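You operate a simulated robot arm through the tools that you are given. There is no shell and no other tool. Be economical: measure what you need, move in short steps, check, and stop when the job is done.

Carry out the task below with a simulated robot arm. There is one attempt and no reset: what you move stays moved.

Task
Drip dye on both packs and reject the streaked one.
Fine: use the drip cup and put it back; the streaked pack goes in the reject tray, the other stays in the dye tray. Set down upright: drip cup.

It is judged by the outcome, as a careful person would: the job done as asked, and still so three seconds after it is handed in. It fails if anything else is knocked over, pushed out of place, dropped, spilled or broken.

Robot
A 7-joint arm with a two-finger parallel gripper, fixed in place. Base frame: the origin is at the foot of the arm, x ahead of it, y to its left, z up; the work surface is at about z = 86. Units: cm, degrees, N and s.
Its first joint turns from -166.0 to 166.0 degrees. Payload 3.43 kg.
The TCP is the grasp point between the finger pads, 3 cm short of the fingertips. In the tool frame z runs along the fingers and y along their closing line. The gripper opens to 9.4 cm. The fingers are 2.8 cm wide and 1 cm thick; the gripper's body (5 by 9.6 cm) begins 5.5 cm behind the TCP.
Orientation is that of the tool frame in the base frame, as [roll, pitch, yaw] about the fixed x, y, z axes, in that order (R = Rz(yaw) Ry(pitch) Rx(roll)). With the fingers straight down and closing along the base's y, the tool's x points along the base's -x, its y along +y and its z along -z.

Tools
- The arm moves only by the tool nudge_tool. Its argument "deltas" is a list of rows, each an object of numbers (a shift or turn left out is 0, a gripper value left out holds the last): "rx", "ry", "rz": the turn, a rotation vector about the base's x, y, z in units of 180 degrees (1.0 is 180 degrees); "dx", "dy", "dz": the shift along the base's x, y, z in units of 150 mm (1.0 is 150 mm); "gripper": the finger opening in cm, from 0 to 9.4. In form: [{"rx": .., "ry": .., "rz": .., "dx": .., "dy": .., "dz": .., "gripper": ..}, ...]. A call has 1 to 12 rows; each row is the pose to reach, as a shift and turn from the pose commanded when the call began. A call with a number of a shift or a turn outside -1 to 1 is refused whole. A row lasts 0.2 s, in which the tool goes at most 5 cm and 8.6 degrees; a call with a longer step from one row to the next is refused whole, and so is a gripper value outside its range. A pose out of reach is approached as far as the arm can. The call stops where the force on the tool passes 40 N (or 10 N more than at its start, if that is more) or the arm is blocked; 0.2 s more then pass. The fingers move at their own pace (about 4.5 cm/s each) and stop on an object; they squeeze with about 26 N. The grip force told is the motor's: it shows also when the fingers shut on nothing. Time passes only in rows, and 0.2 s behind the last, so rows that repeat a pose let the fingers close. It gives the time, the measured TCP pose, the force on the tool (base axes), the opening and the grip force at its end, in the units of the frame above (readings bear some noise), with the torque about the TCP (base axes, N m) and any sound that the robot's microphone picked up.
- Cameras (640 x 400 px; columns grow to the right, rows downward): "scene" is fixed at [5.09, -50.06, 162.21]; the picture's right is [-0.39, -0.92, 0.00], its down [-0.83, 0.35, -0.43] and it looks along [0.40, -0.17, -0.90] (base axes); focal length 344 px, centre (320, 200). "wrist" rides on the gripper at [7.6, 1.4, -10.2] in the tool frame; the picture's right is [-0.18, 0.98, 0.00], its down [-0.75, -0.14, -0.64] and it looks along [-0.63, -0.12, 0.77] (tool axes); focal length 243 px, centre (320, 200). There is no depth. A picture from a camera that has moved, and an enlarged one, comes with that camera's place and axes in the base frame and with its lens.
- capture(camera): a new picture of that camera. No time passes.
- close_up(camera, box): a new picture of the part [left, top, right, bottom] of that camera's present view, enlarged. No time passes.
- hand_in(): hands the job in; it is judged then, once.

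Work in short steps. Places have to be worked out from the pictures, the camera data and where the tool is seen: move nearer, look again, correct. Check each grasp and each placing, and mend what went wrong. You have 120 turns and 68 pictures in all, those below and enlarged ones among them. Open the gripper and draw the arm clear of the work before you hand the job in, unless the task says otherwise; then end with one line.

The tools are called after "Request:" as name(argument=value, ...) on one line, values as JSON. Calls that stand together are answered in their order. nudge_tool: Moves the arm, as the interface text tells. Its arguments: {"type":"object","properties":{"deltas":{"type":"array","items":{"type":"object","properties":{"rx":{"type":"number"},"ry":{"type":"number"},"rz":{"type":"number"},"dx":{"type":"number"},"dy":{"type":"number"},"dz":{"type":"number"},"gripper":{"type":"number"}}}}},"required":["deltas"]} The other tools are called the same way: capture (camera) takes a picture; close_up (camera, box) takes an enlarged picture of a part of a camera's view; hand_in () hands the job in.

At the start:

```text
time_s: 0.0
ee_pos: [43.97, -44.92, 114.32]
ee_rot: [-180.0, 0.0, 180.0]
wrist_force: [-0.7, -0.6, -0.2]
ft_torque: [-0.01, 0.0, 0.02]
opening: 9.4
grasp_force: 0.0
```

scene: 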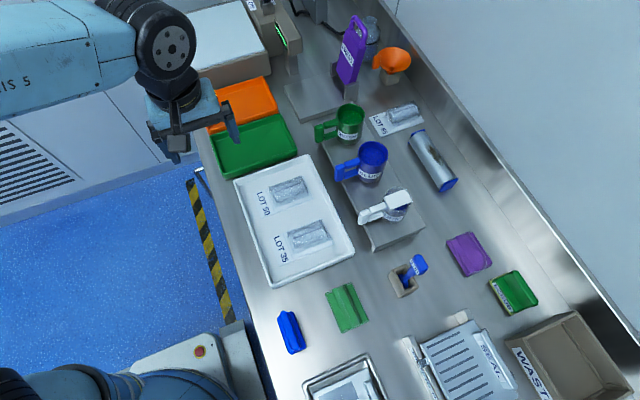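
wrist: 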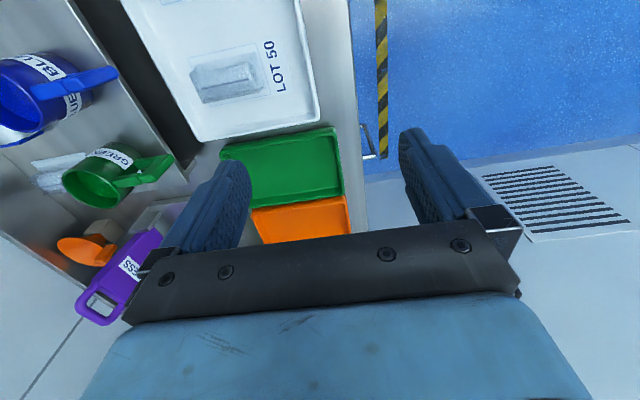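

I'll enlarge the scene to read the labels on the cups, trays and packs.

Request:
close_up(camera="scene", box=[300, 80, 460, 260])

Request:
close_up(camera="scene", box=[190, 60, 360, 290])

Request:
close_up(camera="scene", box=[250, 220, 640, 400])

Request:
close_up(camera="scene", box=[220, 0, 440, 140])

```text
2.22 times, centred on (380, 170) of scene
camera zoom: at [5.09, -50.06, 162.21], right [-0.39, -0.92, 0.0], down [-0.83, 0.35, -0.43], along [0.4, -0.17, -0.9], focal length 765 px, centre (187, 267)
```

zoom: 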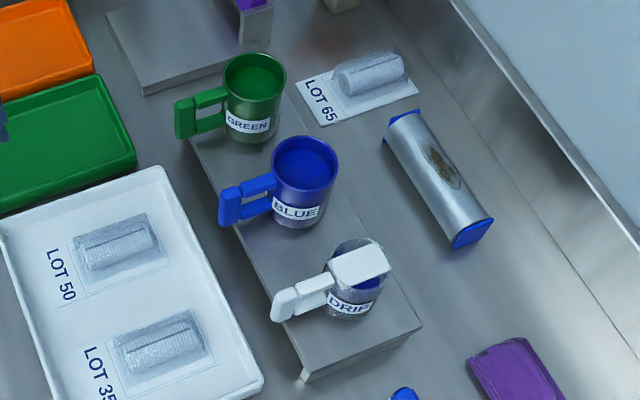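

```text
1.74 times, centred on (275, 175) of scene
camera zoom: at [5.09, -50.06, 162.21], right [-0.39, -0.92, 0.0], down [-0.83, 0.35, -0.43], along [0.4, -0.17, -0.9], focal length 599 px, centre (398, 244)
```

zoom: 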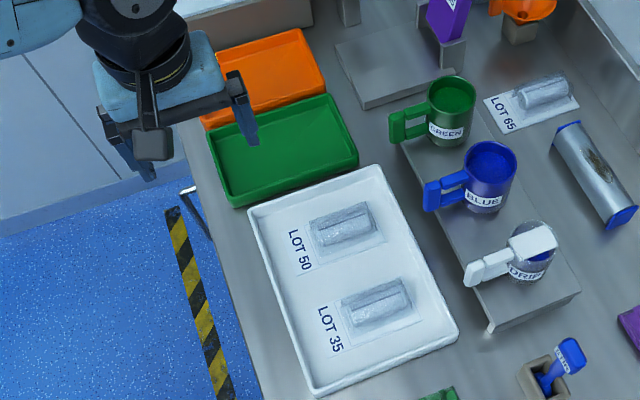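

```text
1.64 times, centred on (445, 310) of scene
camera zoom: at [5.09, -50.06, 162.21], right [-0.39, -0.92, 0.0], down [-0.83, 0.35, -0.43], along [0.4, -0.17, -0.9], focal length 565 px, centre (115, 20)
```

zoom: 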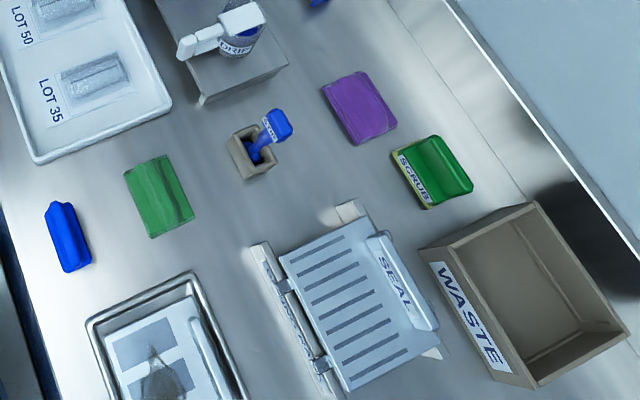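

```text
2.86 times, centred on (330, 70) of scene
camera zoom: at [5.09, -50.06, 162.21], right [-0.39, -0.92, 0.0], down [-0.83, 0.35, -0.43], along [0.4, -0.17, -0.9], focal length 984 px, centre (291, 571)
```

zoom: 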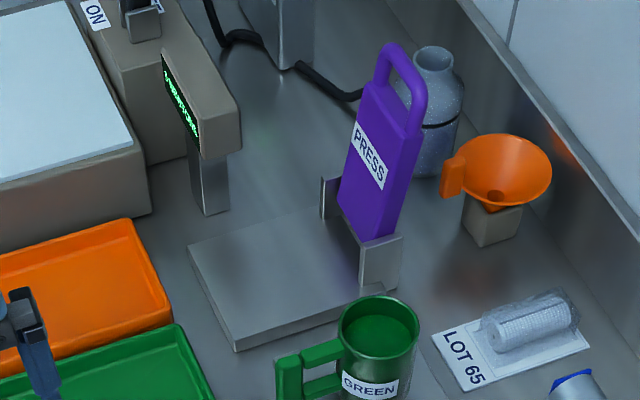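

The drip cup has a white lid and handle, at about (26,-76), with the handle pointing +y. The dye tray holds LOT 50 and LOT 35. I'll check the coloured trays from the wrist for a reject label and move toward the cup.

Request:
close_up(camera="wrist", box=[140, 0, 380, 250])

Request:
nudge_tool(deltas=[{"dx": -0.2, "dy": -0.2}, {"dx": -0.4, "dy": -0.4}, {"dx": -0.6, "dy": -0.6}, {"dx": -0.8, "dy": -0.8}, {"dx": -1, "dy": -0.95}])

Request:
capture(camera="wrist")

```text
1.60 times, centred on (260, 125) of wrist
camera zoom: at [36.55, -43.33, 124.65], right [0.18, 0.98, 0.0], down [0.75, -0.14, 0.64], along [0.63, -0.12, -0.77], focal length 388 px, centre (416, 320)
```

zoom: 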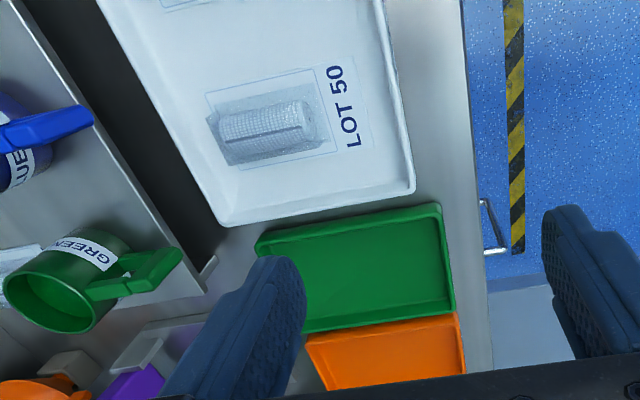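

```text
time_s: 1.2
ee_pos: [29.23, -59.31, 114.45]
ee_rot: [-179.9, 0.1, -179.9]
wrist_force: [1.0, 1.9, 0.2]
ft_torque: [-0.03, 0.0, 0.01]
opening: 9.39
grasp_force: 0.0
```

```text
60 pictures are left
camera wrist: at [21.79, -57.54, 124.63], right [0.18, 0.98, 0.0], down [0.75, -0.14, 0.64], along [0.63, -0.12, -0.77], focal length 243 px, centre (320, 200)
```

wrist: 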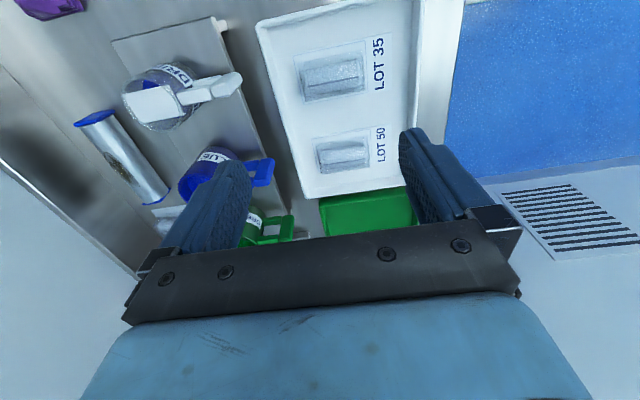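

No label is visible on the trays yet; orange is likely the reject tray and green the pass tray, to be confirmed. Enlarging the drip cup.

Request:
close_up(camera="wrist", box=[90, 30, 290, 155])

Request:
nudge_tool(deltas=[{"dx": -0.25, "dy": -0.15}, {"dx": -0.5, "dy": -0.3}, {"dx": -0.75, "dy": -0.45}, {"dx": -1, "dy": -0.6}])

Request:
close_up(camera="wrist", box=[120, 50, 440, 250])

```text
3.20 times, centred on (190, 92) of wrist
camera zoom: at [21.79, -57.54, 124.63], right [0.18, 0.98, 0.0], down [0.75, -0.14, 0.64], along [0.63, -0.12, -0.77], focal length 776 px, centre (736, 544)
```

zoom: 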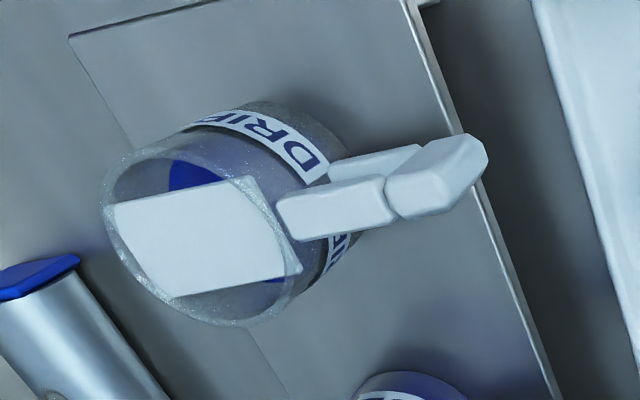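

```text
time_s: 2.2
ee_pos: [14.2, -68.19, 114.48]
ee_rot: [180.0, 0.1, 180.0]
wrist_force: [-0.2, 0.7, 0.4]
ft_torque: [-0.02, 0.02, -0.01]
opening: 9.39
grasp_force: 0.0
```

```text
2.00 times, centred on (280, 150) of wrist
camera zoom: at [6.69, -66.52, 124.73], right [0.18, 0.98, 0.0], down [0.75, -0.14, 0.64], along [0.63, -0.12, -0.77], focal length 485 px, centre (400, 300)
```

zoom: 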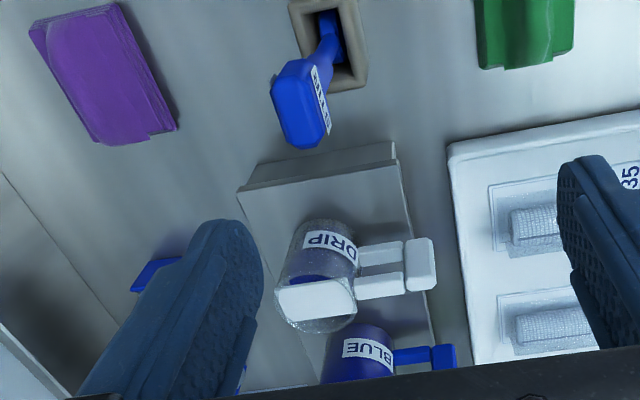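

The drip cup has a D-handle with a vertical grip block toward +y; the lid strip runs along the handle direction, leaving side gaps for pouring to ±x. I'll turn the tool −90° about z so the fingers close along x and the camera faces −y, then look.

Request:
nudge_tool(deltas=[{"rz": -0.0455, "dx": 0.07, "dy": 0.03}, {"rz": -0.091, "dx": 0.14, "dy": 0.06}, {"rz": -0.1365, "dx": 0.21, "dy": 0.09}, {"rz": -0.182, "dx": 0.28, "dy": 0.12}, {"rz": -0.2275, "dx": 0.35, "dy": 0.15}, {"rz": -0.273, "dx": 0.42, "dy": 0.18}, {"rz": -0.3185, "dx": 0.49, "dy": 0.21}, {"rz": -0.364, "dx": 0.56, "dy": 0.24}, {"rz": -0.4095, "dx": 0.63, "dy": 0.27}, {"rz": -0.455, "dx": 0.7, "dy": 0.3}, {"rz": -0.5, "dx": 0.8, "dy": 0.33}])

Request:
capture(camera="wrist")

```text
time_s: 4.6
ee_pos: [25.98, -63.28, 114.52]
ee_rot: [-180.0, 0.0, 89.8]
wrist_force: [0.2, 0.1, 0.5]
ft_torque: [0.03, -0.05, 0.0]
opening: 9.4
grasp_force: 0.0
```

```text
57 pictures are left
camera wrist: at [27.58, -55.43, 124.73], right [0.98, -0.19, 0.0], down [-0.14, -0.75, 0.64], along [-0.12, -0.63, -0.77], focal length 243 px, centre (320, 200)
```

wrist: 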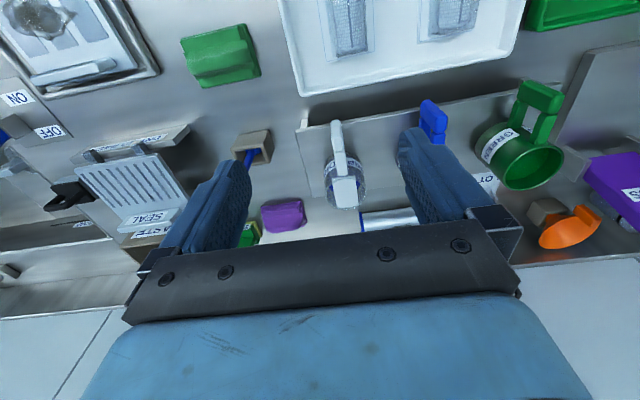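

Request:
close_up(camera="wrist", box=[270, 90, 430, 220])

```text
3.08 times, centred on (350, 155) of wrist
camera zoom: at [27.58, -55.43, 124.73], right [0.98, -0.19, 0.0], down [-0.14, -0.75, 0.64], along [-0.12, -0.63, -0.77], focal length 746 px, centre (228, 338)
```

zoom: 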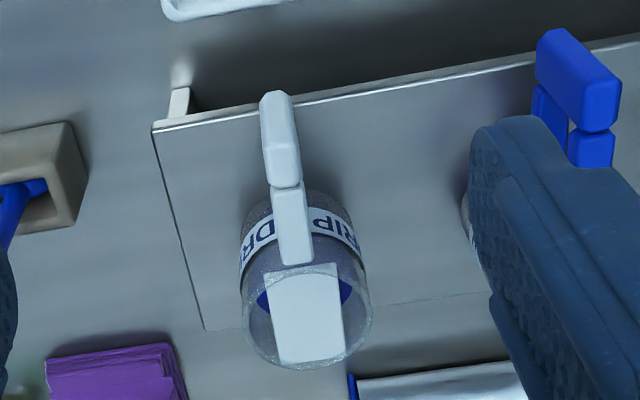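

Triangulating: grip block at about x=27.2, y=-69.3, z from 92.5 to 99; cup axis near (27.2,-75). I'll go above it with the fingers part open and check alignment.

Request:
nudge_tool(deltas=[{"dx": 0.03, "dy": -0.2, "dz": -0.1, "gripper": 5}, {"dx": 0.08, "dy": -0.4, "dz": -0.3, "gripper": 5}, {"dx": 0.08, "dy": -0.4, "dz": -0.6, "gripper": 5}])

Request:
capture(camera="wrist")

Request:
close_up(camera="scene", box=[320, 140, 460, 250])

```text
time_s: 5.4
ee_pos: [27.36, -69.13, 105.26]
ee_rot: [180.0, 0.0, 90.0]
wrist_force: [0.0, 0.4, 0.3]
ft_torque: [-0.03, -0.04, 0.02]
opening: 4.97
grasp_force: 0.1
```

```text
55 pictures are left
camera wrist: at [28.97, -61.32, 115.56], right [0.98, -0.18, 0.0], down [-0.14, -0.75, 0.64], along [-0.12, -0.63, -0.77], focal length 243 px, centre (320, 200)
```

wrist: 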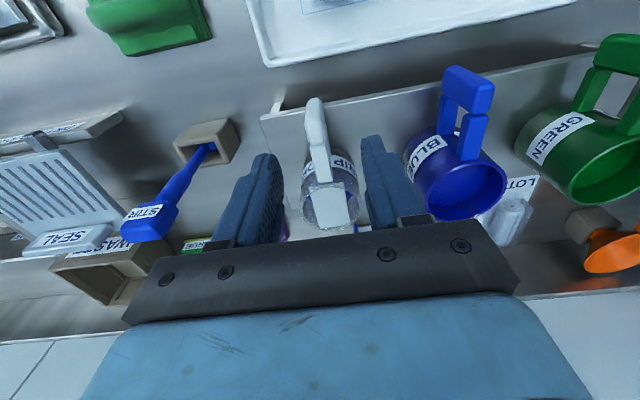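

```text
3.64 times, centred on (390, 195) of scene
camera zoom: at [5.09, -50.06, 162.21], right [-0.39, -0.92, 0.0], down [-0.83, 0.35, -0.43], along [0.4, -0.17, -0.9], focal length 1252 px, centre (66, 218)
```

zoom: 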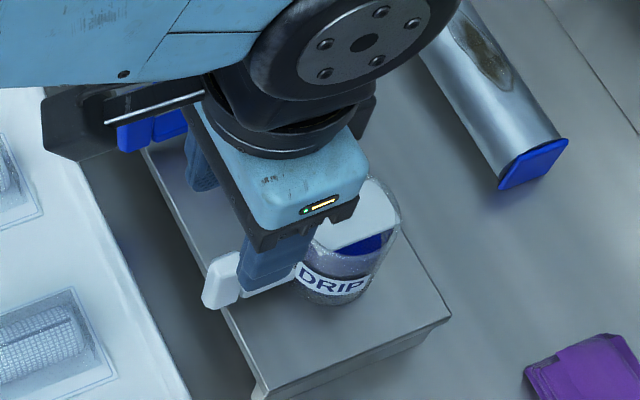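

The estimate repeats: block top at (27.4,-69.5,98.9), centred between the fingers. Descending to grip height and closing.

Request:
nudge_tool(deltas=[{"dy": -0.02, "dz": -0.2, "gripper": 5}, {"dy": -0.02, "dz": -0.4, "gripper": 5}, {"dy": -0.02, "dz": -0.61, "gripper": 5}, {"dy": -0.02, "dz": -0.61, "gripper": 5}])

Request:
capture(camera="wrist")

```text
time_s: 6.4
ee_pos: [27.3, -69.58, 96.18]
ee_rot: [-179.9, 0.0, 90.0]
wrist_force: [0.0, 0.5, 0.4]
ft_torque: [0.0, 0.0, -0.05]
opening: 5.0
grasp_force: 0.1
```

```text
53 pictures are left
camera wrist: at [28.89, -61.77, 106.44], right [0.98, -0.18, 0.0], down [-0.14, -0.75, 0.64], along [-0.12, -0.63, -0.77], focal length 243 px, centre (320, 200)
```

wrist: 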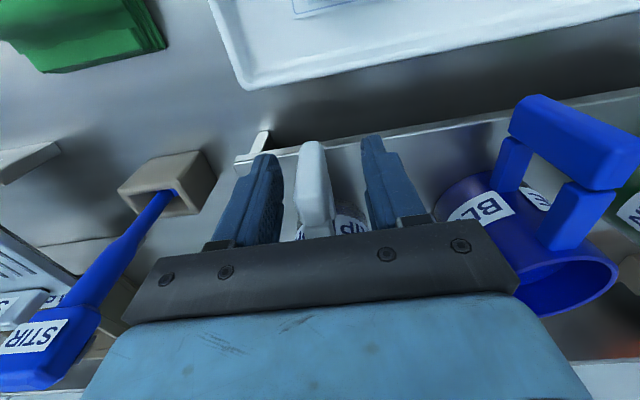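

The block is centred between the fingers at grip height with no contact, so I'll close on it.

Request:
nudge_tool(deltas=[{"gripper": 0}, {"gripper": 0}, {"gripper": 0}, {"gripper": 0}])

Request:
capture(camera="wrist")

```text
time_s: 7.4
ee_pos: [27.23, -69.61, 96.14]
ee_rot: [-180.0, -0.1, 90.0]
wrist_force: [0.5, 0.3, -0.5]
ft_torque: [0.02, -0.02, 0.02]
opening: 1.78
grasp_force: 25.8
```

```text
52 pictures are left
camera wrist: at [28.9, -61.77, 106.45], right [0.98, -0.18, 0.0], down [-0.14, -0.75, 0.64], along [-0.12, -0.63, -0.77], focal length 243 px, centre (320, 200)
```

wrist: 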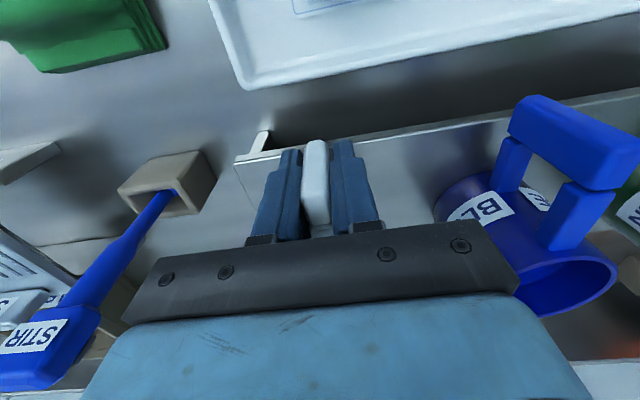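

The handle is held (opening 1.78 cm). I'll lift straight up 10 cm and check the cup stays upright.

Request:
nudge_tool(deltas=[{"dz": 0.05}, {"dz": 0.15}, {"dz": 0.27}, {"dz": 0.4}, {"dz": 0.53}, {"dz": 0.62}, {"dz": 0.67}])

Request:
capture(camera="scene")

Request:
capture(camera="wrist")

```text
time_s: 9.0
ee_pos: [27.3, -69.53, 106.19]
ee_rot: [180.0, 0.1, 90.0]
wrist_force: [-0.4, 0.2, -1.1]
ft_torque: [0.03, 0.01, 0.0]
opening: 1.82
grasp_force: 26.6
```

```text
51 pictures are left
```

scene: 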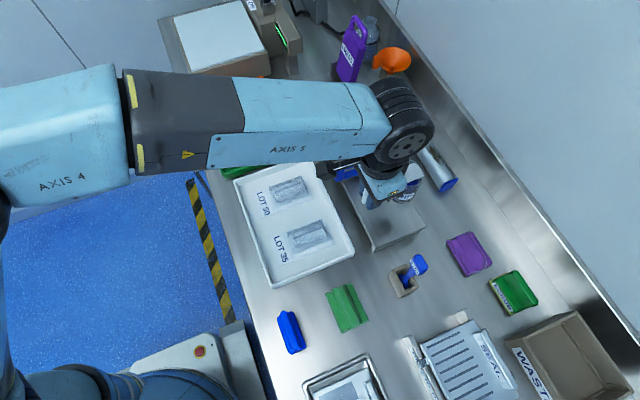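

```text
50 pictures are left
camera wrist: at [28.91, -61.68, 116.53], right [0.98, -0.18, 0.0], down [-0.14, -0.75, 0.64], along [-0.12, -0.63, -0.77], focal length 243 px, centre (320, 200)
```

wrist: 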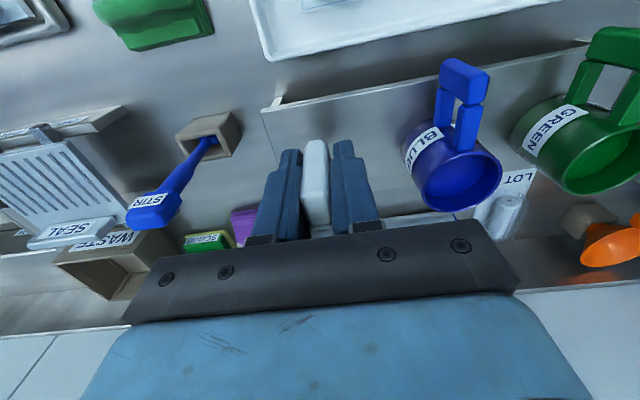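

The cup is up and level. I'm carrying it gently over the dye tray, to the +x side of LOT 35.

Request:
nudge_tool(deltas=[{"dx": 0.02, "dy": 0.06}, {"dx": 0.08, "dy": 0.18}, {"dx": 0.16, "dy": 0.34}, {"dx": 0.24, "dy": 0.5}, {"dx": 0.32, "dy": 0.66}, {"dx": 0.4, "dy": 0.8}, {"dx": 0.46, "dy": 0.92}, {"dx": 0.5, "dy": 0.98}])

Request:
nudge_tool(deltas=[{"dx": 0.01, "dy": 0.06, "dz": -0.03}, {"dx": 0.01, "dy": 0.13, "dz": -0.12}, {"dx": 0.01, "dy": 0.18, "dz": -0.24}, {"dx": 0.01, "dy": 0.18, "dz": -0.34}, {"dx": 0.01, "dy": 0.18, "dz": -0.4}])

Request:
capture(camera="scene")

Request:
capture(camera="wrist")

```text
time_s: 10.8
ee_pos: [34.77, -54.87, 106.3]
ee_rot: [180.0, 0.0, 90.1]
wrist_force: [0.6, 0.5, -1.3]
ft_torque: [0.08, 0.01, 0.03]
opening: 1.79
grasp_force: 26.0
```

```text
time_s: 12.0
ee_pos: [34.75, -52.05, 100.27]
ee_rot: [180.0, 0.0, 90.0]
wrist_force: [0.7, -0.2, -1.1]
ft_torque: [0.02, -0.02, 0.02]
opening: 1.82
grasp_force: 26.3
```

```text
49 pictures are left
```

scene: 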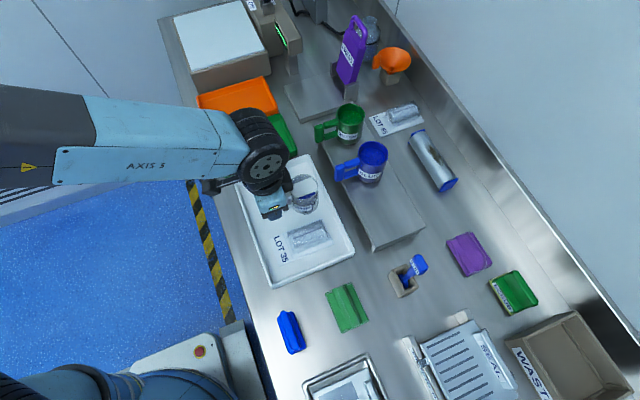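

```text
48 pictures are left
camera wrist: at [36.44, -44.35, 110.62], right [0.98, -0.18, 0.0], down [-0.14, -0.75, 0.64], along [-0.12, -0.63, -0.77], focal length 243 px, centre (320, 200)
```

wrist: 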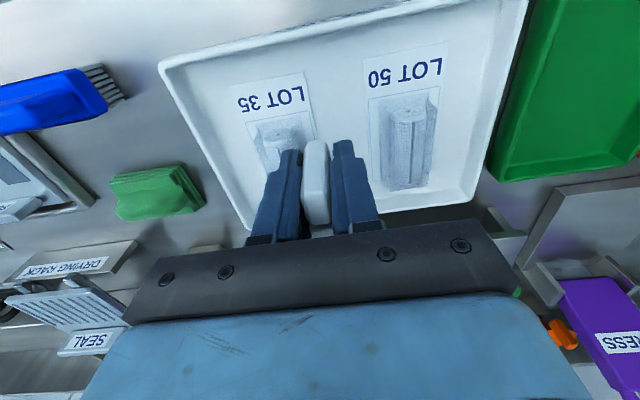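

The cup is over the tray beside LOT 35. I'll tilt about y toward −x in steps, first to 36°.

Request:
nudge_tool(deltas=[{"ry": -0.033, "dz": -0.03}, {"ry": -0.067, "dz": -0.06}, {"ry": -0.1, "dz": -0.09}, {"ry": -0.133, "dz": -0.12}, {"ry": -0.167, "dz": -0.14}, {"ry": -0.2, "dz": -0.14}])

Request:
close_up(camera="scene", box=[230, 130, 380, 270])

```text
time_s: 13.4
ee_pos: [34.87, -52.09, 98.2]
ee_rot: [144.0, 0.0, 89.9]
wrist_force: [0.4, 0.7, -0.3]
ft_torque: [0.02, 0.02, 0.03]
opening: 1.79
grasp_force: 25.9
```

```text
2.86 times, centred on (305, 200) of scene
camera zoom: at [5.09, -50.06, 162.21], right [-0.39, -0.92, 0.0], down [-0.83, 0.35, -0.43], along [0.4, -0.17, -0.9], focal length 984 px, centre (363, 200)
```

zoom: 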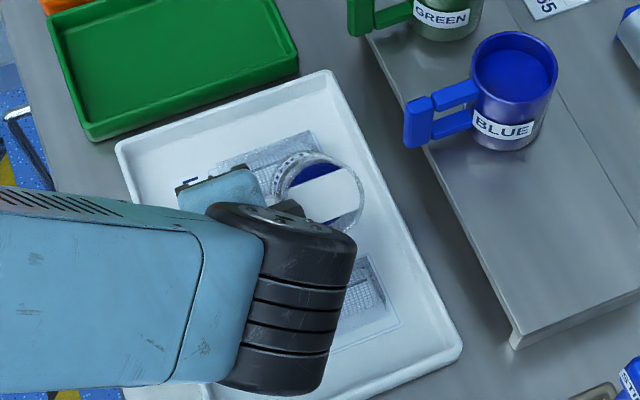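

No drip at 36°; the cup is held firm over the tray. Continuing to about 60° in small steps.

Request:
nudge_tool(deltas=[{"ry": -0.03}, {"ry": -0.06}, {"ry": -0.09}])

Request:
close_up(camera="scene", box=[230, 130, 380, 270])

Request:
capture(camera="wrist")

```text
time_s: 14.2
ee_pos: [34.88, -52.15, 98.19]
ee_rot: [127.8, 0.0, 89.9]
wrist_force: [-0.1, 1.4, -1.5]
ft_torque: [0.04, 0.01, -0.02]
opening: 1.79
grasp_force: 26.1
```

```text
2.86 times, centred on (305, 200) of scene
camera zoom: at [5.09, -50.06, 162.21], right [-0.39, -0.92, 0.0], down [-0.83, 0.35, -0.43], along [0.4, -0.17, -0.9], focal length 984 px, centre (363, 200)
```

zoom: 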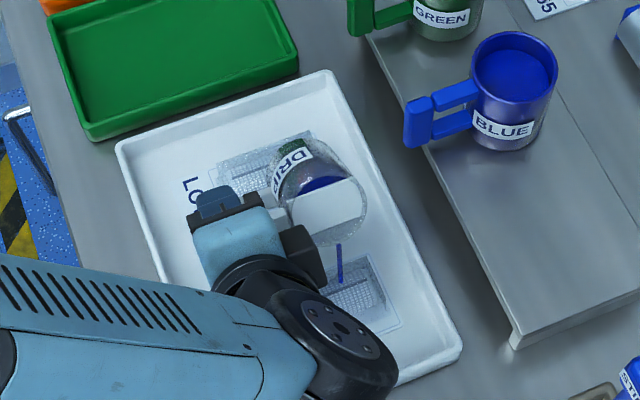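

```text
45 pictures are left
camera wrist: at [27.82, -44.3, 105.65], right [0.6, -0.18, 0.78], down [-0.59, -0.75, 0.28], along [0.53, -0.63, -0.56], focal length 243 px, centre (320, 200)
```

wrist: 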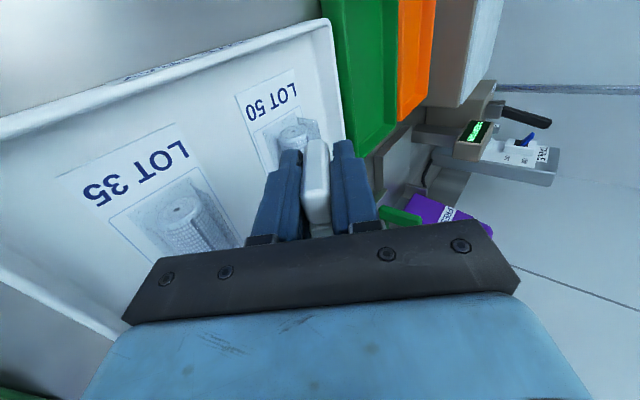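

Dye is dripping at 52° onto LOT 35's pack. Holding this briefly and checking the mark.

Request:
nudge_tool(deltas=[{"dz": 0}, {"dz": 0}])

Request:
close_up(camera="scene", box=[280, 190, 360, 260])

Request:
close_up(camera="wrist", box=[70, 100, 280, 260])

```text
time_s: 14.8
ee_pos: [34.91, -52.14, 98.28]
ee_rot: [127.8, 0.0, 89.9]
wrist_force: [-1.1, 0.0, -1.7]
ft_torque: [0.05, 0.01, 0.01]
opening: 1.81
grasp_force: 26.4
```

```text
5.71 times, centred on (320, 225) of scene
camera zoom: at [5.09, -50.06, 162.21], right [-0.39, -0.92, 0.0], down [-0.83, 0.35, -0.43], along [0.4, -0.17, -0.9], focal length 1968 px, centre (320, 57)
```

zoom: 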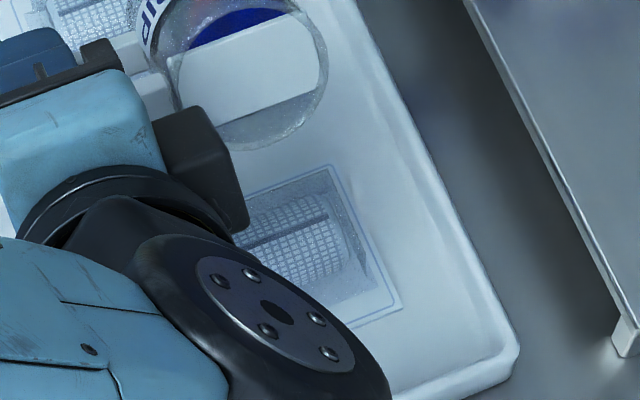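

```text
2.50 times, centred on (175, 180) of wrist
camera zoom: at [27.83, -44.31, 105.66], right [0.6, -0.18, 0.78], down [-0.59, -0.75, 0.28], along [0.53, -0.63, -0.56], focal length 606 px, centre (682, 250)
```

zoom: 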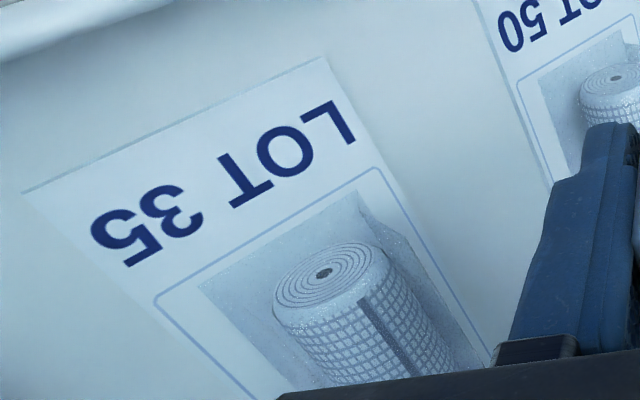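

The drip paused with no stain visible. I'll tilt a little further and look during the pour.

Request:
nudge_tool(deltas=[{"ry": -0.03}])

Request:
close_up(camera="scene", box=[280, 190, 360, 260])

Request:
close_up(camera="wrist", box=[70, 100, 280, 260])

```text
time_s: 15.2
ee_pos: [34.92, -52.11, 98.31]
ee_rot: [122.4, -0.1, 90.0]
wrist_force: [0.0, 0.9, -1.2]
ft_torque: [0.05, 0.05, -0.01]
opening: 1.8
grasp_force: 26.3
```

```text
5.71 times, centred on (320, 225) of scene
camera zoom: at [5.09, -50.06, 162.21], right [-0.39, -0.92, 0.0], down [-0.83, 0.35, -0.43], along [0.4, -0.17, -0.9], focal length 1968 px, centre (320, 57)
```

zoom: 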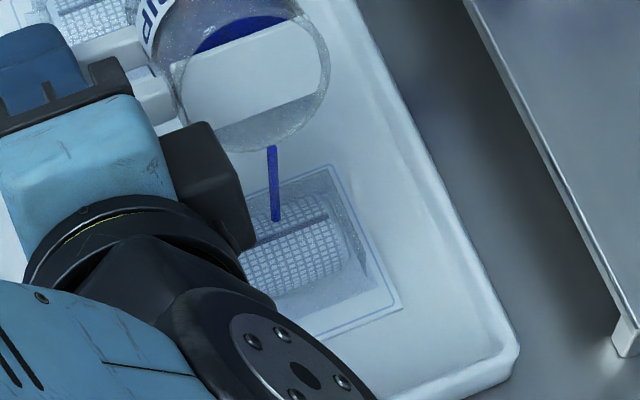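

```text
2.50 times, centred on (175, 180) of wrist
camera zoom: at [27.17, -44.34, 104.98], right [0.53, -0.18, 0.83], down [-0.62, -0.75, 0.23], along [0.58, -0.63, -0.51], focal length 606 px, centre (682, 250)
```

zoom: 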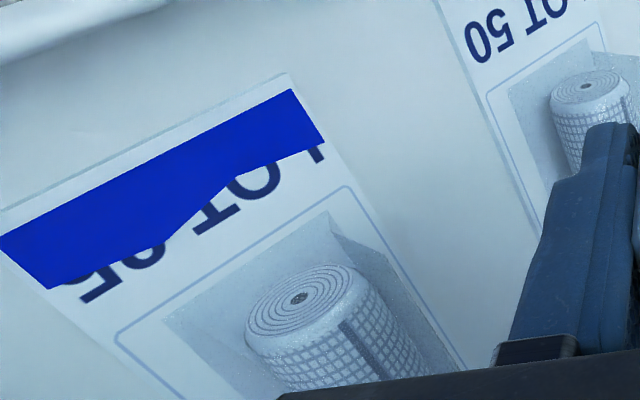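

The dye landed on LOT 35's roll and a jagged blue patch developed on its card. Bringing the cup upright to stop pouring.

Request:
nudge_tool(deltas=[{"ry": 0.045}, {"ry": 0.09}, {"ry": 0.135}, {"ry": 0.18}, {"ry": 0.22, "dz": 0.03}, {"ry": 0.26, "dz": 0.06}, {"ry": 0.3, "dz": 0.1}, {"ry": 0.32, "dz": 0.13}])

Request:
capture(camera="wrist")

Request:
close_up(camera="scene", box=[230, 150, 370, 290])

```text
time_s: 17.0
ee_pos: [34.91, -52.07, 100.12]
ee_rot: [-179.9, 0.0, 89.9]
wrist_force: [0.2, -0.1, -0.7]
ft_torque: [0.06, 0.0, 0.0]
opening: 1.79
grasp_force: 26.1
```

```text
40 pictures are left
camera wrist: at [36.48, -44.32, 110.46], right [0.98, -0.18, 0.0], down [-0.14, -0.75, 0.64], along [-0.12, -0.63, -0.77], focal length 243 px, centre (320, 200)
```

wrist: 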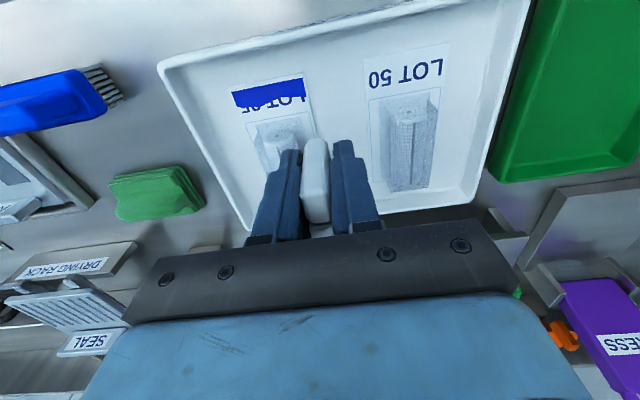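

```text
2.86 times, centred on (300, 220) of scene
camera zoom: at [5.09, -50.06, 162.21], right [-0.39, -0.92, 0.0], down [-0.83, 0.35, -0.43], along [0.4, -0.17, -0.9], focal length 984 px, centre (377, 143)
```

zoom: 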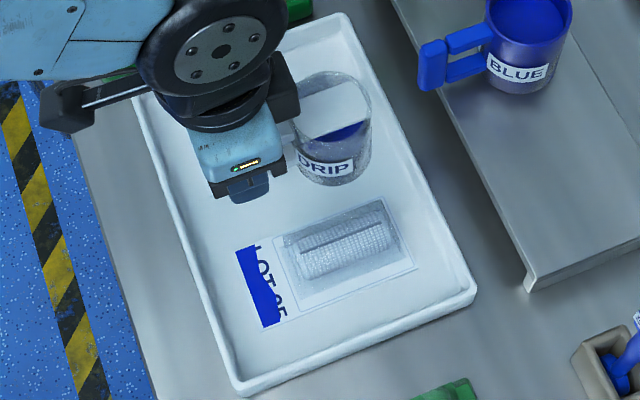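

LOT 35 shows a blue band on its card edge. Shifting 12 cm in +x for LOT 50.

Request:
nudge_tool(deltas=[{"dx": 0.06}, {"dx": 0.2}, {"dx": 0.36}, {"dx": 0.54}, {"dx": 0.7}, {"dx": 0.78}, {"dx": 0.8}])

Request:
nudge_tool(deltas=[{"ry": -0.033, "dz": -0.03}, {"ry": -0.067, "dz": -0.06}, {"ry": -0.1, "dz": -0.09}, {"ry": -0.133, "dz": -0.12}, {"ry": -0.167, "dz": -0.13}, {"ry": -0.2, "dz": -0.13}, {"ry": -0.235, "dz": -0.13}, {"ry": -0.26, "dz": -0.13}])

Request:
close_up(camera="scene", box=[230, 130, 350, 230])

Request:
capture(camera="wrist")

```text
time_s: 18.6
ee_pos: [46.94, -52.12, 100.18]
ee_rot: [-180.0, 0.1, 90.1]
wrist_force: [-0.7, -0.4, -1.5]
ft_torque: [0.03, -0.02, -0.01]
opening: 1.81
grasp_force: 26.4
```

```text
time_s: 20.4
ee_pos: [46.81, -52.23, 98.23]
ee_rot: [133.2, 0.1, 90.0]
wrist_force: [0.7, -0.5, -0.8]
ft_torque: [0.02, 0.0, 0.0]
opening: 1.8
grasp_force: 26.1
```

```text
4.00 times, centred on (290, 180) of scene
camera zoom: at [5.09, -50.06, 162.21], right [-0.39, -0.92, 0.0], down [-0.83, 0.35, -0.43], along [0.4, -0.17, -0.9], focal length 1377 px, centre (440, 280)
```

zoom: 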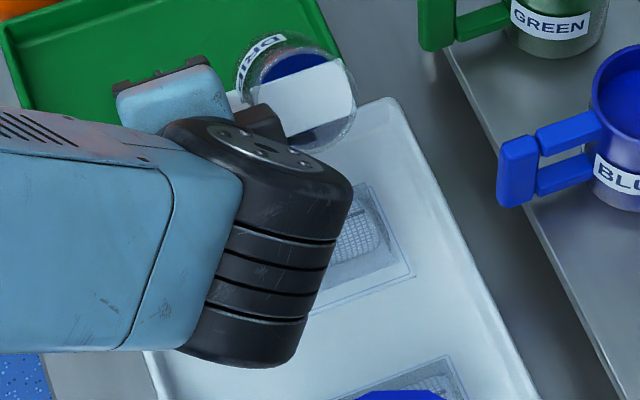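

```text
37 pictures are left
camera wrist: at [40.5, -44.33, 106.25], right [0.67, -0.18, 0.72], down [-0.56, -0.75, 0.34], along [0.48, -0.63, -0.61], focal length 243 px, centre (320, 200)
```

wrist: 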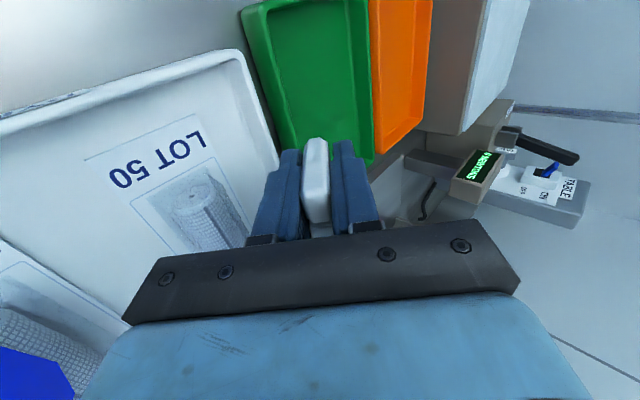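

Tilt is at 47°, lip near LOT 50's roll. Tilting the last few degrees and looking at where it lands.

Request:
nudge_tool(deltas=[{"ry": -0.03}, {"ry": -0.045}])

Request:
close_up(camera="scene", box=[260, 150, 340, 260])

Request:
capture(camera="wrist")

```text
time_s: 21.0
ee_pos: [46.79, -52.13, 98.26]
ee_rot: [125.2, 0.0, 90.0]
wrist_force: [0.1, -0.1, -1.4]
ft_torque: [0.06, -0.04, 0.02]
opening: 1.81
grasp_force: 26.0
```

```text
3.64 times, centred on (300, 205) of scene
camera zoom: at [5.09, -50.06, 162.21], right [-0.39, -0.92, 0.0], down [-0.83, 0.35, -0.43], along [0.4, -0.17, -0.9], focal length 1252 px, centre (393, 182)
```

zoom: 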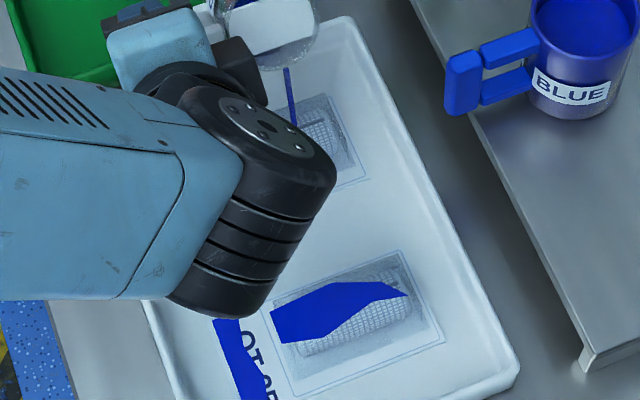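

```text
35 pictures are left
camera wrist: at [39.45, -44.33, 105.31], right [0.56, -0.18, 0.8], down [-0.61, -0.75, 0.25], along [0.56, -0.63, -0.54], focal length 243 px, centre (320, 200)
```

wrist: 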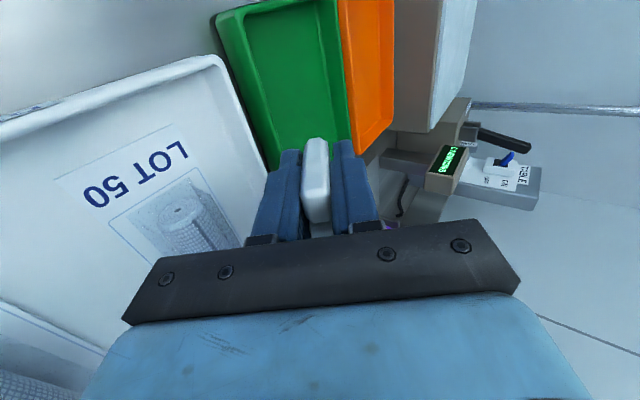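

The stream falls onto LOT 50. LOT 35 has now developed a large blue streak over the roll. Holding slightly longer, then checking.

Request:
nudge_tool(deltas=[{"ry": -0.015}, {"ry": -0.015}])

Request:
close_up(camera="scene", box=[260, 150, 340, 260])

```text
time_s: 21.6
ee_pos: [46.88, -52.09, 98.2]
ee_rot: [122.5, 0.0, 89.9]
wrist_force: [-1.1, 0.2, 0.2]
ft_torque: [0.07, 0.01, -0.02]
opening: 1.8
grasp_force: 26.4
```

```text
3.64 times, centred on (300, 205) of scene
camera zoom: at [5.09, -50.06, 162.21], right [-0.39, -0.92, 0.0], down [-0.83, 0.35, -0.43], along [0.4, -0.17, -0.9], focal length 1252 px, centre (393, 182)
```

zoom: 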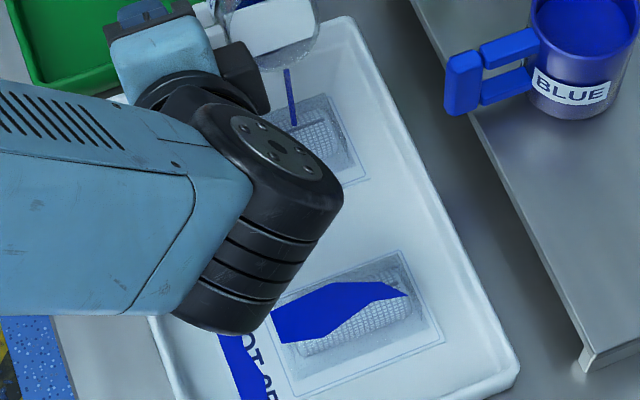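

The stream is hitting LOT 50's roll. Bringing the cup upright and looking at the result.

Request:
nudge_tool(deltas=[{"ry": 0.045}, {"ry": 0.09}, {"ry": 0.135}, {"ry": 0.18}, {"ry": 0.22, "dz": 0.05}, {"ry": 0.26, "dz": 0.12}, {"ry": 0.3, "dz": 0.25}, {"ry": 0.32, "dz": 0.4}])

Request:
close_up(camera="scene", box=[220, 140, 370, 290])

Request:
capture(camera="wrist")

```text
time_s: 23.4
ee_pos: [46.76, -52.09, 104.29]
ee_rot: [-179.9, -0.1, 89.9]
wrist_force: [-0.3, 1.0, -1.0]
ft_torque: [0.05, -0.01, -0.01]
opening: 1.79
grasp_force: 25.9
```

```text
2.67 times, centred on (295, 215) of scene
camera zoom: at [5.09, -50.06, 162.21], right [-0.39, -0.92, 0.0], down [-0.83, 0.35, -0.43], along [0.4, -0.17, -0.9], focal length 918 px, centre (387, 160)
```

zoom: 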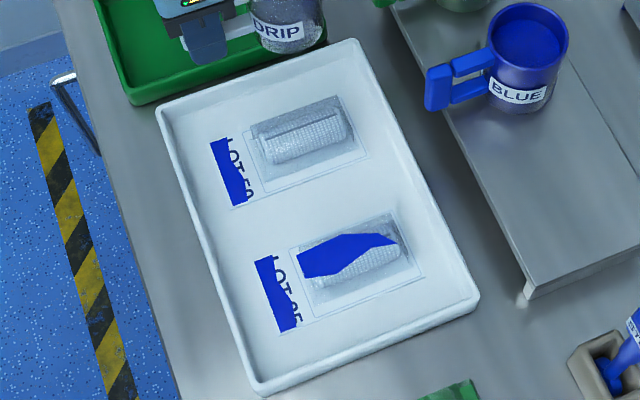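

```text
32 pictures are left
camera wrist: at [48.4, -44.33, 114.48], right [0.98, -0.19, 0.0], down [-0.14, -0.75, 0.64], along [-0.12, -0.63, -0.77], focal length 243 px, centre (320, 200)
```

wrist: 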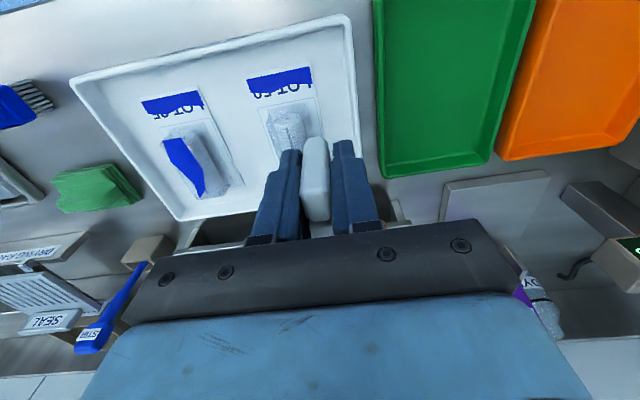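

Both cards show the dye mark; only LOT 35 has a streak so far, and LOT 50 still needs time to develop. Meanwhile I'll carry the cup back above its stand spot.

Request:
nudge_tool(deltas=[{"dx": -0.08, "dz": 0.04}, {"dx": -0.24, "dz": 0.1}, {"dx": -0.42, "dz": 0.18}, {"dx": -0.6, "dz": 0.24}, {"dx": -0.78, "dz": 0.24}, {"dx": -0.92, "dz": 0.24}, {"dx": -1, "dz": 0.24}])

Request:
nudge_tool(deltas=[{"dx": -0.06, "dy": -0.05}, {"dx": -0.15, "dy": -0.2}, {"dx": -0.25, "dy": -0.38}, {"dx": -0.3, "dy": -0.56}, {"dx": -0.3, "dy": -0.74}, {"dx": -0.3, "dy": -0.9}, {"dx": -0.3, "dy": -1}, {"dx": -0.3, "dy": -1}])

Request:
capture(camera="scene")

```text
time_s: 25.0
ee_pos: [31.8, -52.06, 107.79]
ee_rot: [-179.9, 0.0, 89.9]
wrist_force: [1.7, 0.0, -1.0]
ft_torque: [0.02, -0.01, 0.0]
opening: 1.8
grasp_force: 25.9
```

```text
time_s: 26.8
ee_pos: [27.37, -67.21, 107.97]
ee_rot: [-180.0, 0.0, 90.1]
wrist_force: [0.0, -0.3, 0.0]
ft_torque: [0.03, -0.05, 0.01]
opening: 1.8
grasp_force: 25.6
```

```text
31 pictures are left
```

scene: 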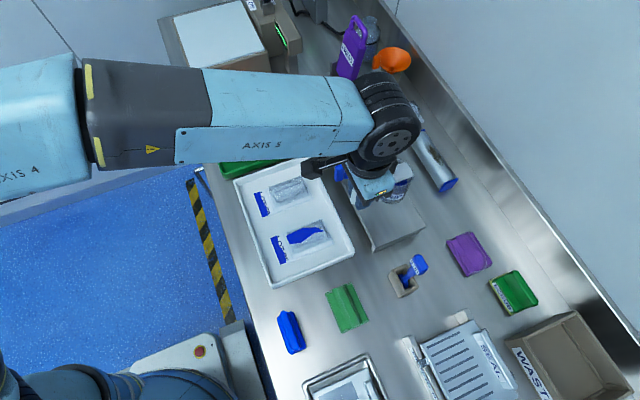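

LOT 50 remains clean, LOT 35 is streaked. Lowering the cup back onto its original spot, slowly at the end.

Request:
nudge_tool(deltas=[{"dy": -0.1, "dz": -0.03}, {"dy": -0.157, "dz": -0.15}, {"dy": -0.157, "dz": -0.3}, {"dy": -0.157, "dz": -0.45}, {"dy": -0.157, "dz": -0.58}, {"dy": -0.157, "dz": -0.68}, {"dy": -0.157, "dz": -0.73}, {"dy": -0.157, "dz": -0.76}, {"dy": -0.157, "dz": -0.775}, {"dy": -0.157, "dz": -0.78}])

Request:
capture(camera="wrist")

```text
time_s: 29.0
ee_pos: [27.45, -69.48, 96.32]
ee_rot: [180.0, 0.1, 90.0]
wrist_force: [1.3, 2.1, 12.3]
ft_torque: [-0.75, -0.04, 0.04]
opening: 1.79
grasp_force: 26.4
```

```text
30 pictures are left
camera wrist: at [28.94, -61.64, 106.54], right [0.98, -0.18, 0.0], down [-0.14, -0.75, 0.64], along [-0.12, -0.63, -0.77], focal length 243 px, centre (320, 200)
```

wrist: 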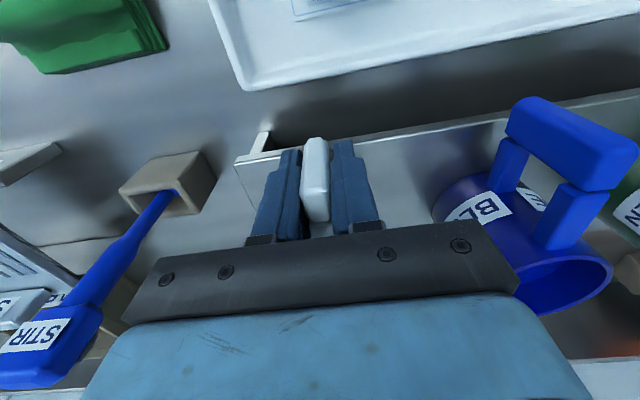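

Contact at 12 N upward: the cup sits on the stand at its old place. Easing off slightly, opening and rising clear.

Request:
nudge_tool(deltas=[{"dz": 0.006}, {"dz": 0.008, "gripper": 3}, {"dz": 0.008, "gripper": 5}, {"dz": 0.008, "gripper": 5}, {"dz": 0.008, "gripper": 5}])

Request:
nudge_tool(deltas=[{"dz": 0.1}, {"dz": 0.3}, {"dz": 0.55}, {"dz": 0.8}, {"dz": 1}])

Request:
capture(camera="wrist")

```text
time_s: 30.2
ee_pos: [27.41, -69.42, 96.29]
ee_rot: [-180.0, 0.0, 90.0]
wrist_force: [-0.4, 0.5, 0.6]
ft_torque: [0.01, 0.02, 0.01]
opening: 4.98
grasp_force: 0.1
```

```text
time_s: 31.4
ee_pos: [27.25, -69.41, 111.42]
ee_rot: [-179.8, -0.1, 90.0]
wrist_force: [0.2, 0.2, 0.5]
ft_torque: [0.03, 0.0, -0.02]
opening: 5.02
grasp_force: 0.1
```

```text
29 pictures are left
camera wrist: at [28.95, -61.76, 121.57], right [0.98, -0.18, 0.0], down [-0.14, -0.75, 0.64], along [-0.12, -0.63, -0.77], focal length 243 px, centre (320, 200)
```

wrist: 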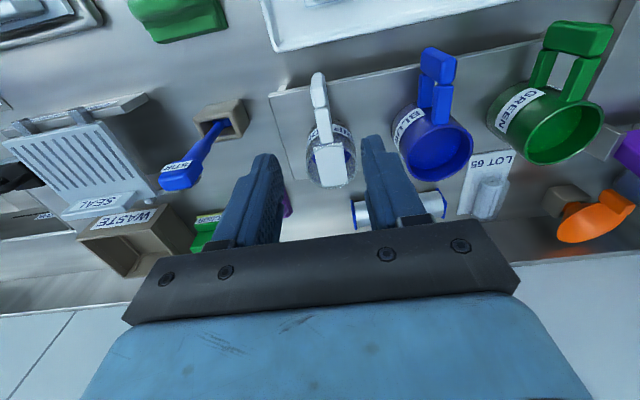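

The drip cup stands upright in place. Next I'll move over the dye tray to check both packs and the roll geometry.

Request:
nudge_tool(deltas=[{"dx": 0.1, "dy": 0.25}, {"dx": 0.2, "dy": 0.5}, {"dx": 0.3, "dy": 0.75}, {"dx": 0.4, "dy": 1}])

Request:
capture(camera="wrist")

Request:
close_up(camera="scene", box=[230, 160, 370, 290])

```text
time_s: 32.4
ee_pos: [33.29, -54.74, 111.3]
ee_rot: [180.0, 0.0, 89.9]
wrist_force: [0.4, -0.4, -0.5]
ft_torque: [0.0, -0.03, 0.0]
opening: 5.01
grasp_force: 0.2
```

```text
28 pictures are left
camera wrist: at [34.96, -46.94, 121.51], right [0.98, -0.18, 0.0], down [-0.14, -0.75, 0.64], along [-0.12, -0.63, -0.77], focal length 243 px, centre (320, 200)
```

wrist: 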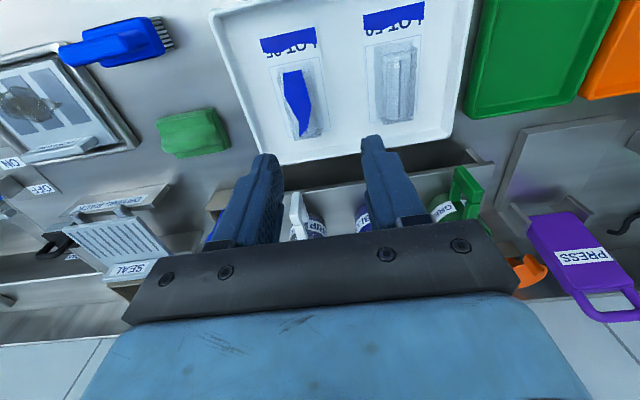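

```text
3.08 times, centred on (300, 225) of scene
camera zoom: at [5.09, -50.06, 162.21], right [-0.39, -0.92, 0.0], down [-0.83, 0.35, -0.43], along [0.4, -0.17, -0.9], focal length 1060 px, centre (382, 123)
```

zoom: 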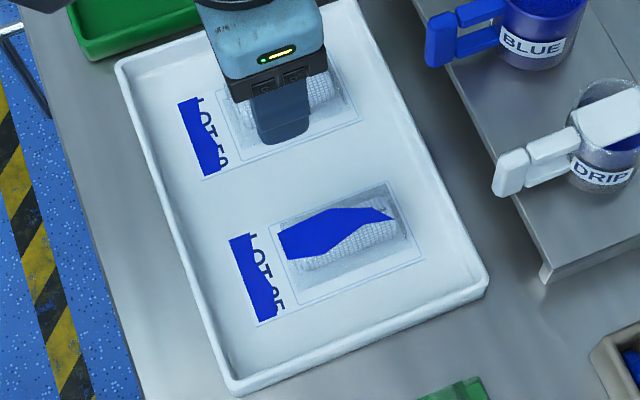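

LOT 35 is the streaked one; LOT 50 only has the card mark. I'll zoom in for precise roll position and size.

Request:
close_up(camera="wrist", box=[240, 0, 440, 150])

```text
2.67 times, centred on (340, 75) of wrist
camera zoom: at [34.96, -46.94, 121.51], right [0.98, -0.18, 0.0], down [-0.14, -0.75, 0.64], along [-0.12, -0.63, -0.77], focal length 647 px, centre (267, 533)
```

zoom: 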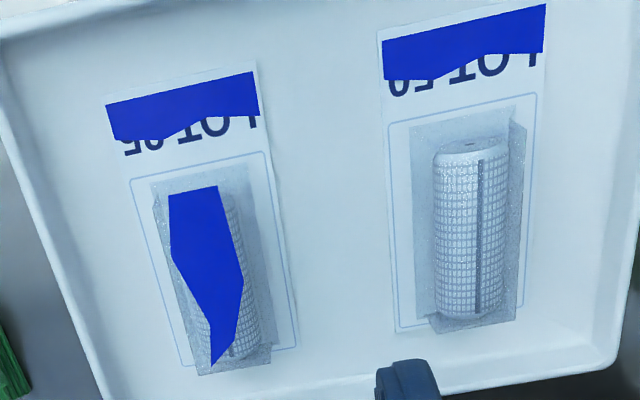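

Roll LOT 35 centred at about (30.4,-57.6), axis along y, 7 cm long, about 3 cm wide. Moving above it with a 6.5 cm opening and going down.

Request:
nudge_tool(deltas=[{"dx": -0.1, "dy": -0.1, "dz": -0.15, "gripper": 6.5}, {"dx": -0.19, "dy": -0.19, "dz": -0.35, "gripper": 6.5}, {"dx": -0.19, "dy": -0.19, "dz": -0.6, "gripper": 6.5}, {"dx": -0.19, "dy": -0.19, "dz": -0.85, "gripper": 6.5}, {"dx": -0.19, "dy": -0.19, "dz": -1, "gripper": 6.5}])

Request:
capture(camera="wrist")

Request:
close_up(camera="scene", box=[250, 190, 370, 280])

```text
time_s: 33.6
ee_pos: [30.32, -57.3, 96.27]
ee_rot: [180.0, -0.1, 90.0]
wrist_force: [-0.9, 0.7, 0.2]
ft_torque: [-0.02, -0.05, -0.01]
opening: 6.48
grasp_force: 0.0
```

```text
25 pictures are left
camera wrist: at [32.05, -49.5, 106.54], right [0.98, -0.18, 0.0], down [-0.14, -0.75, 0.64], along [-0.12, -0.63, -0.77], focal length 243 px, centre (320, 200)
```

wrist: 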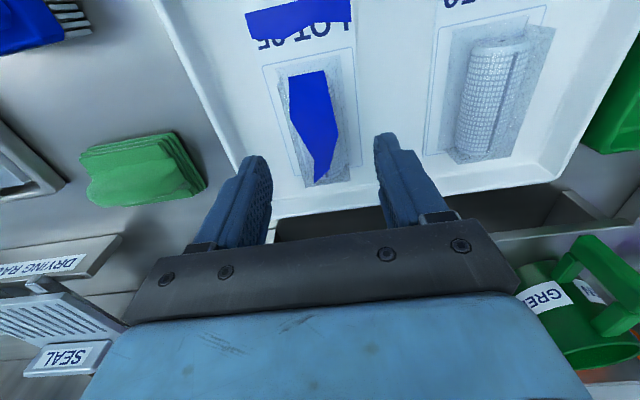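

```text
4.44 times, centred on (310, 235) of scene
camera zoom: at [5.09, -50.06, 162.21], right [-0.39, -0.92, 0.0], down [-0.83, 0.35, -0.43], along [0.4, -0.17, -0.9], focal length 1530 px, centre (364, 44)
```

zoom: 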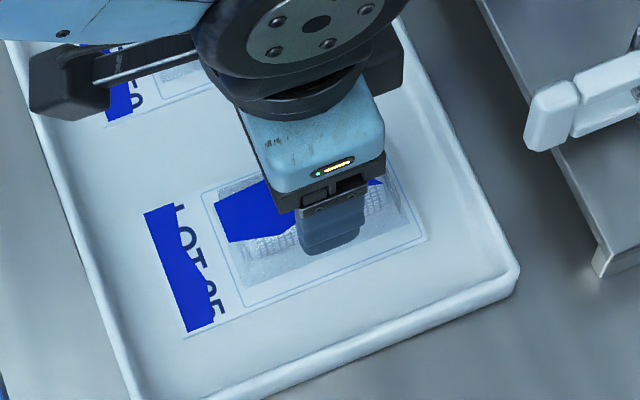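

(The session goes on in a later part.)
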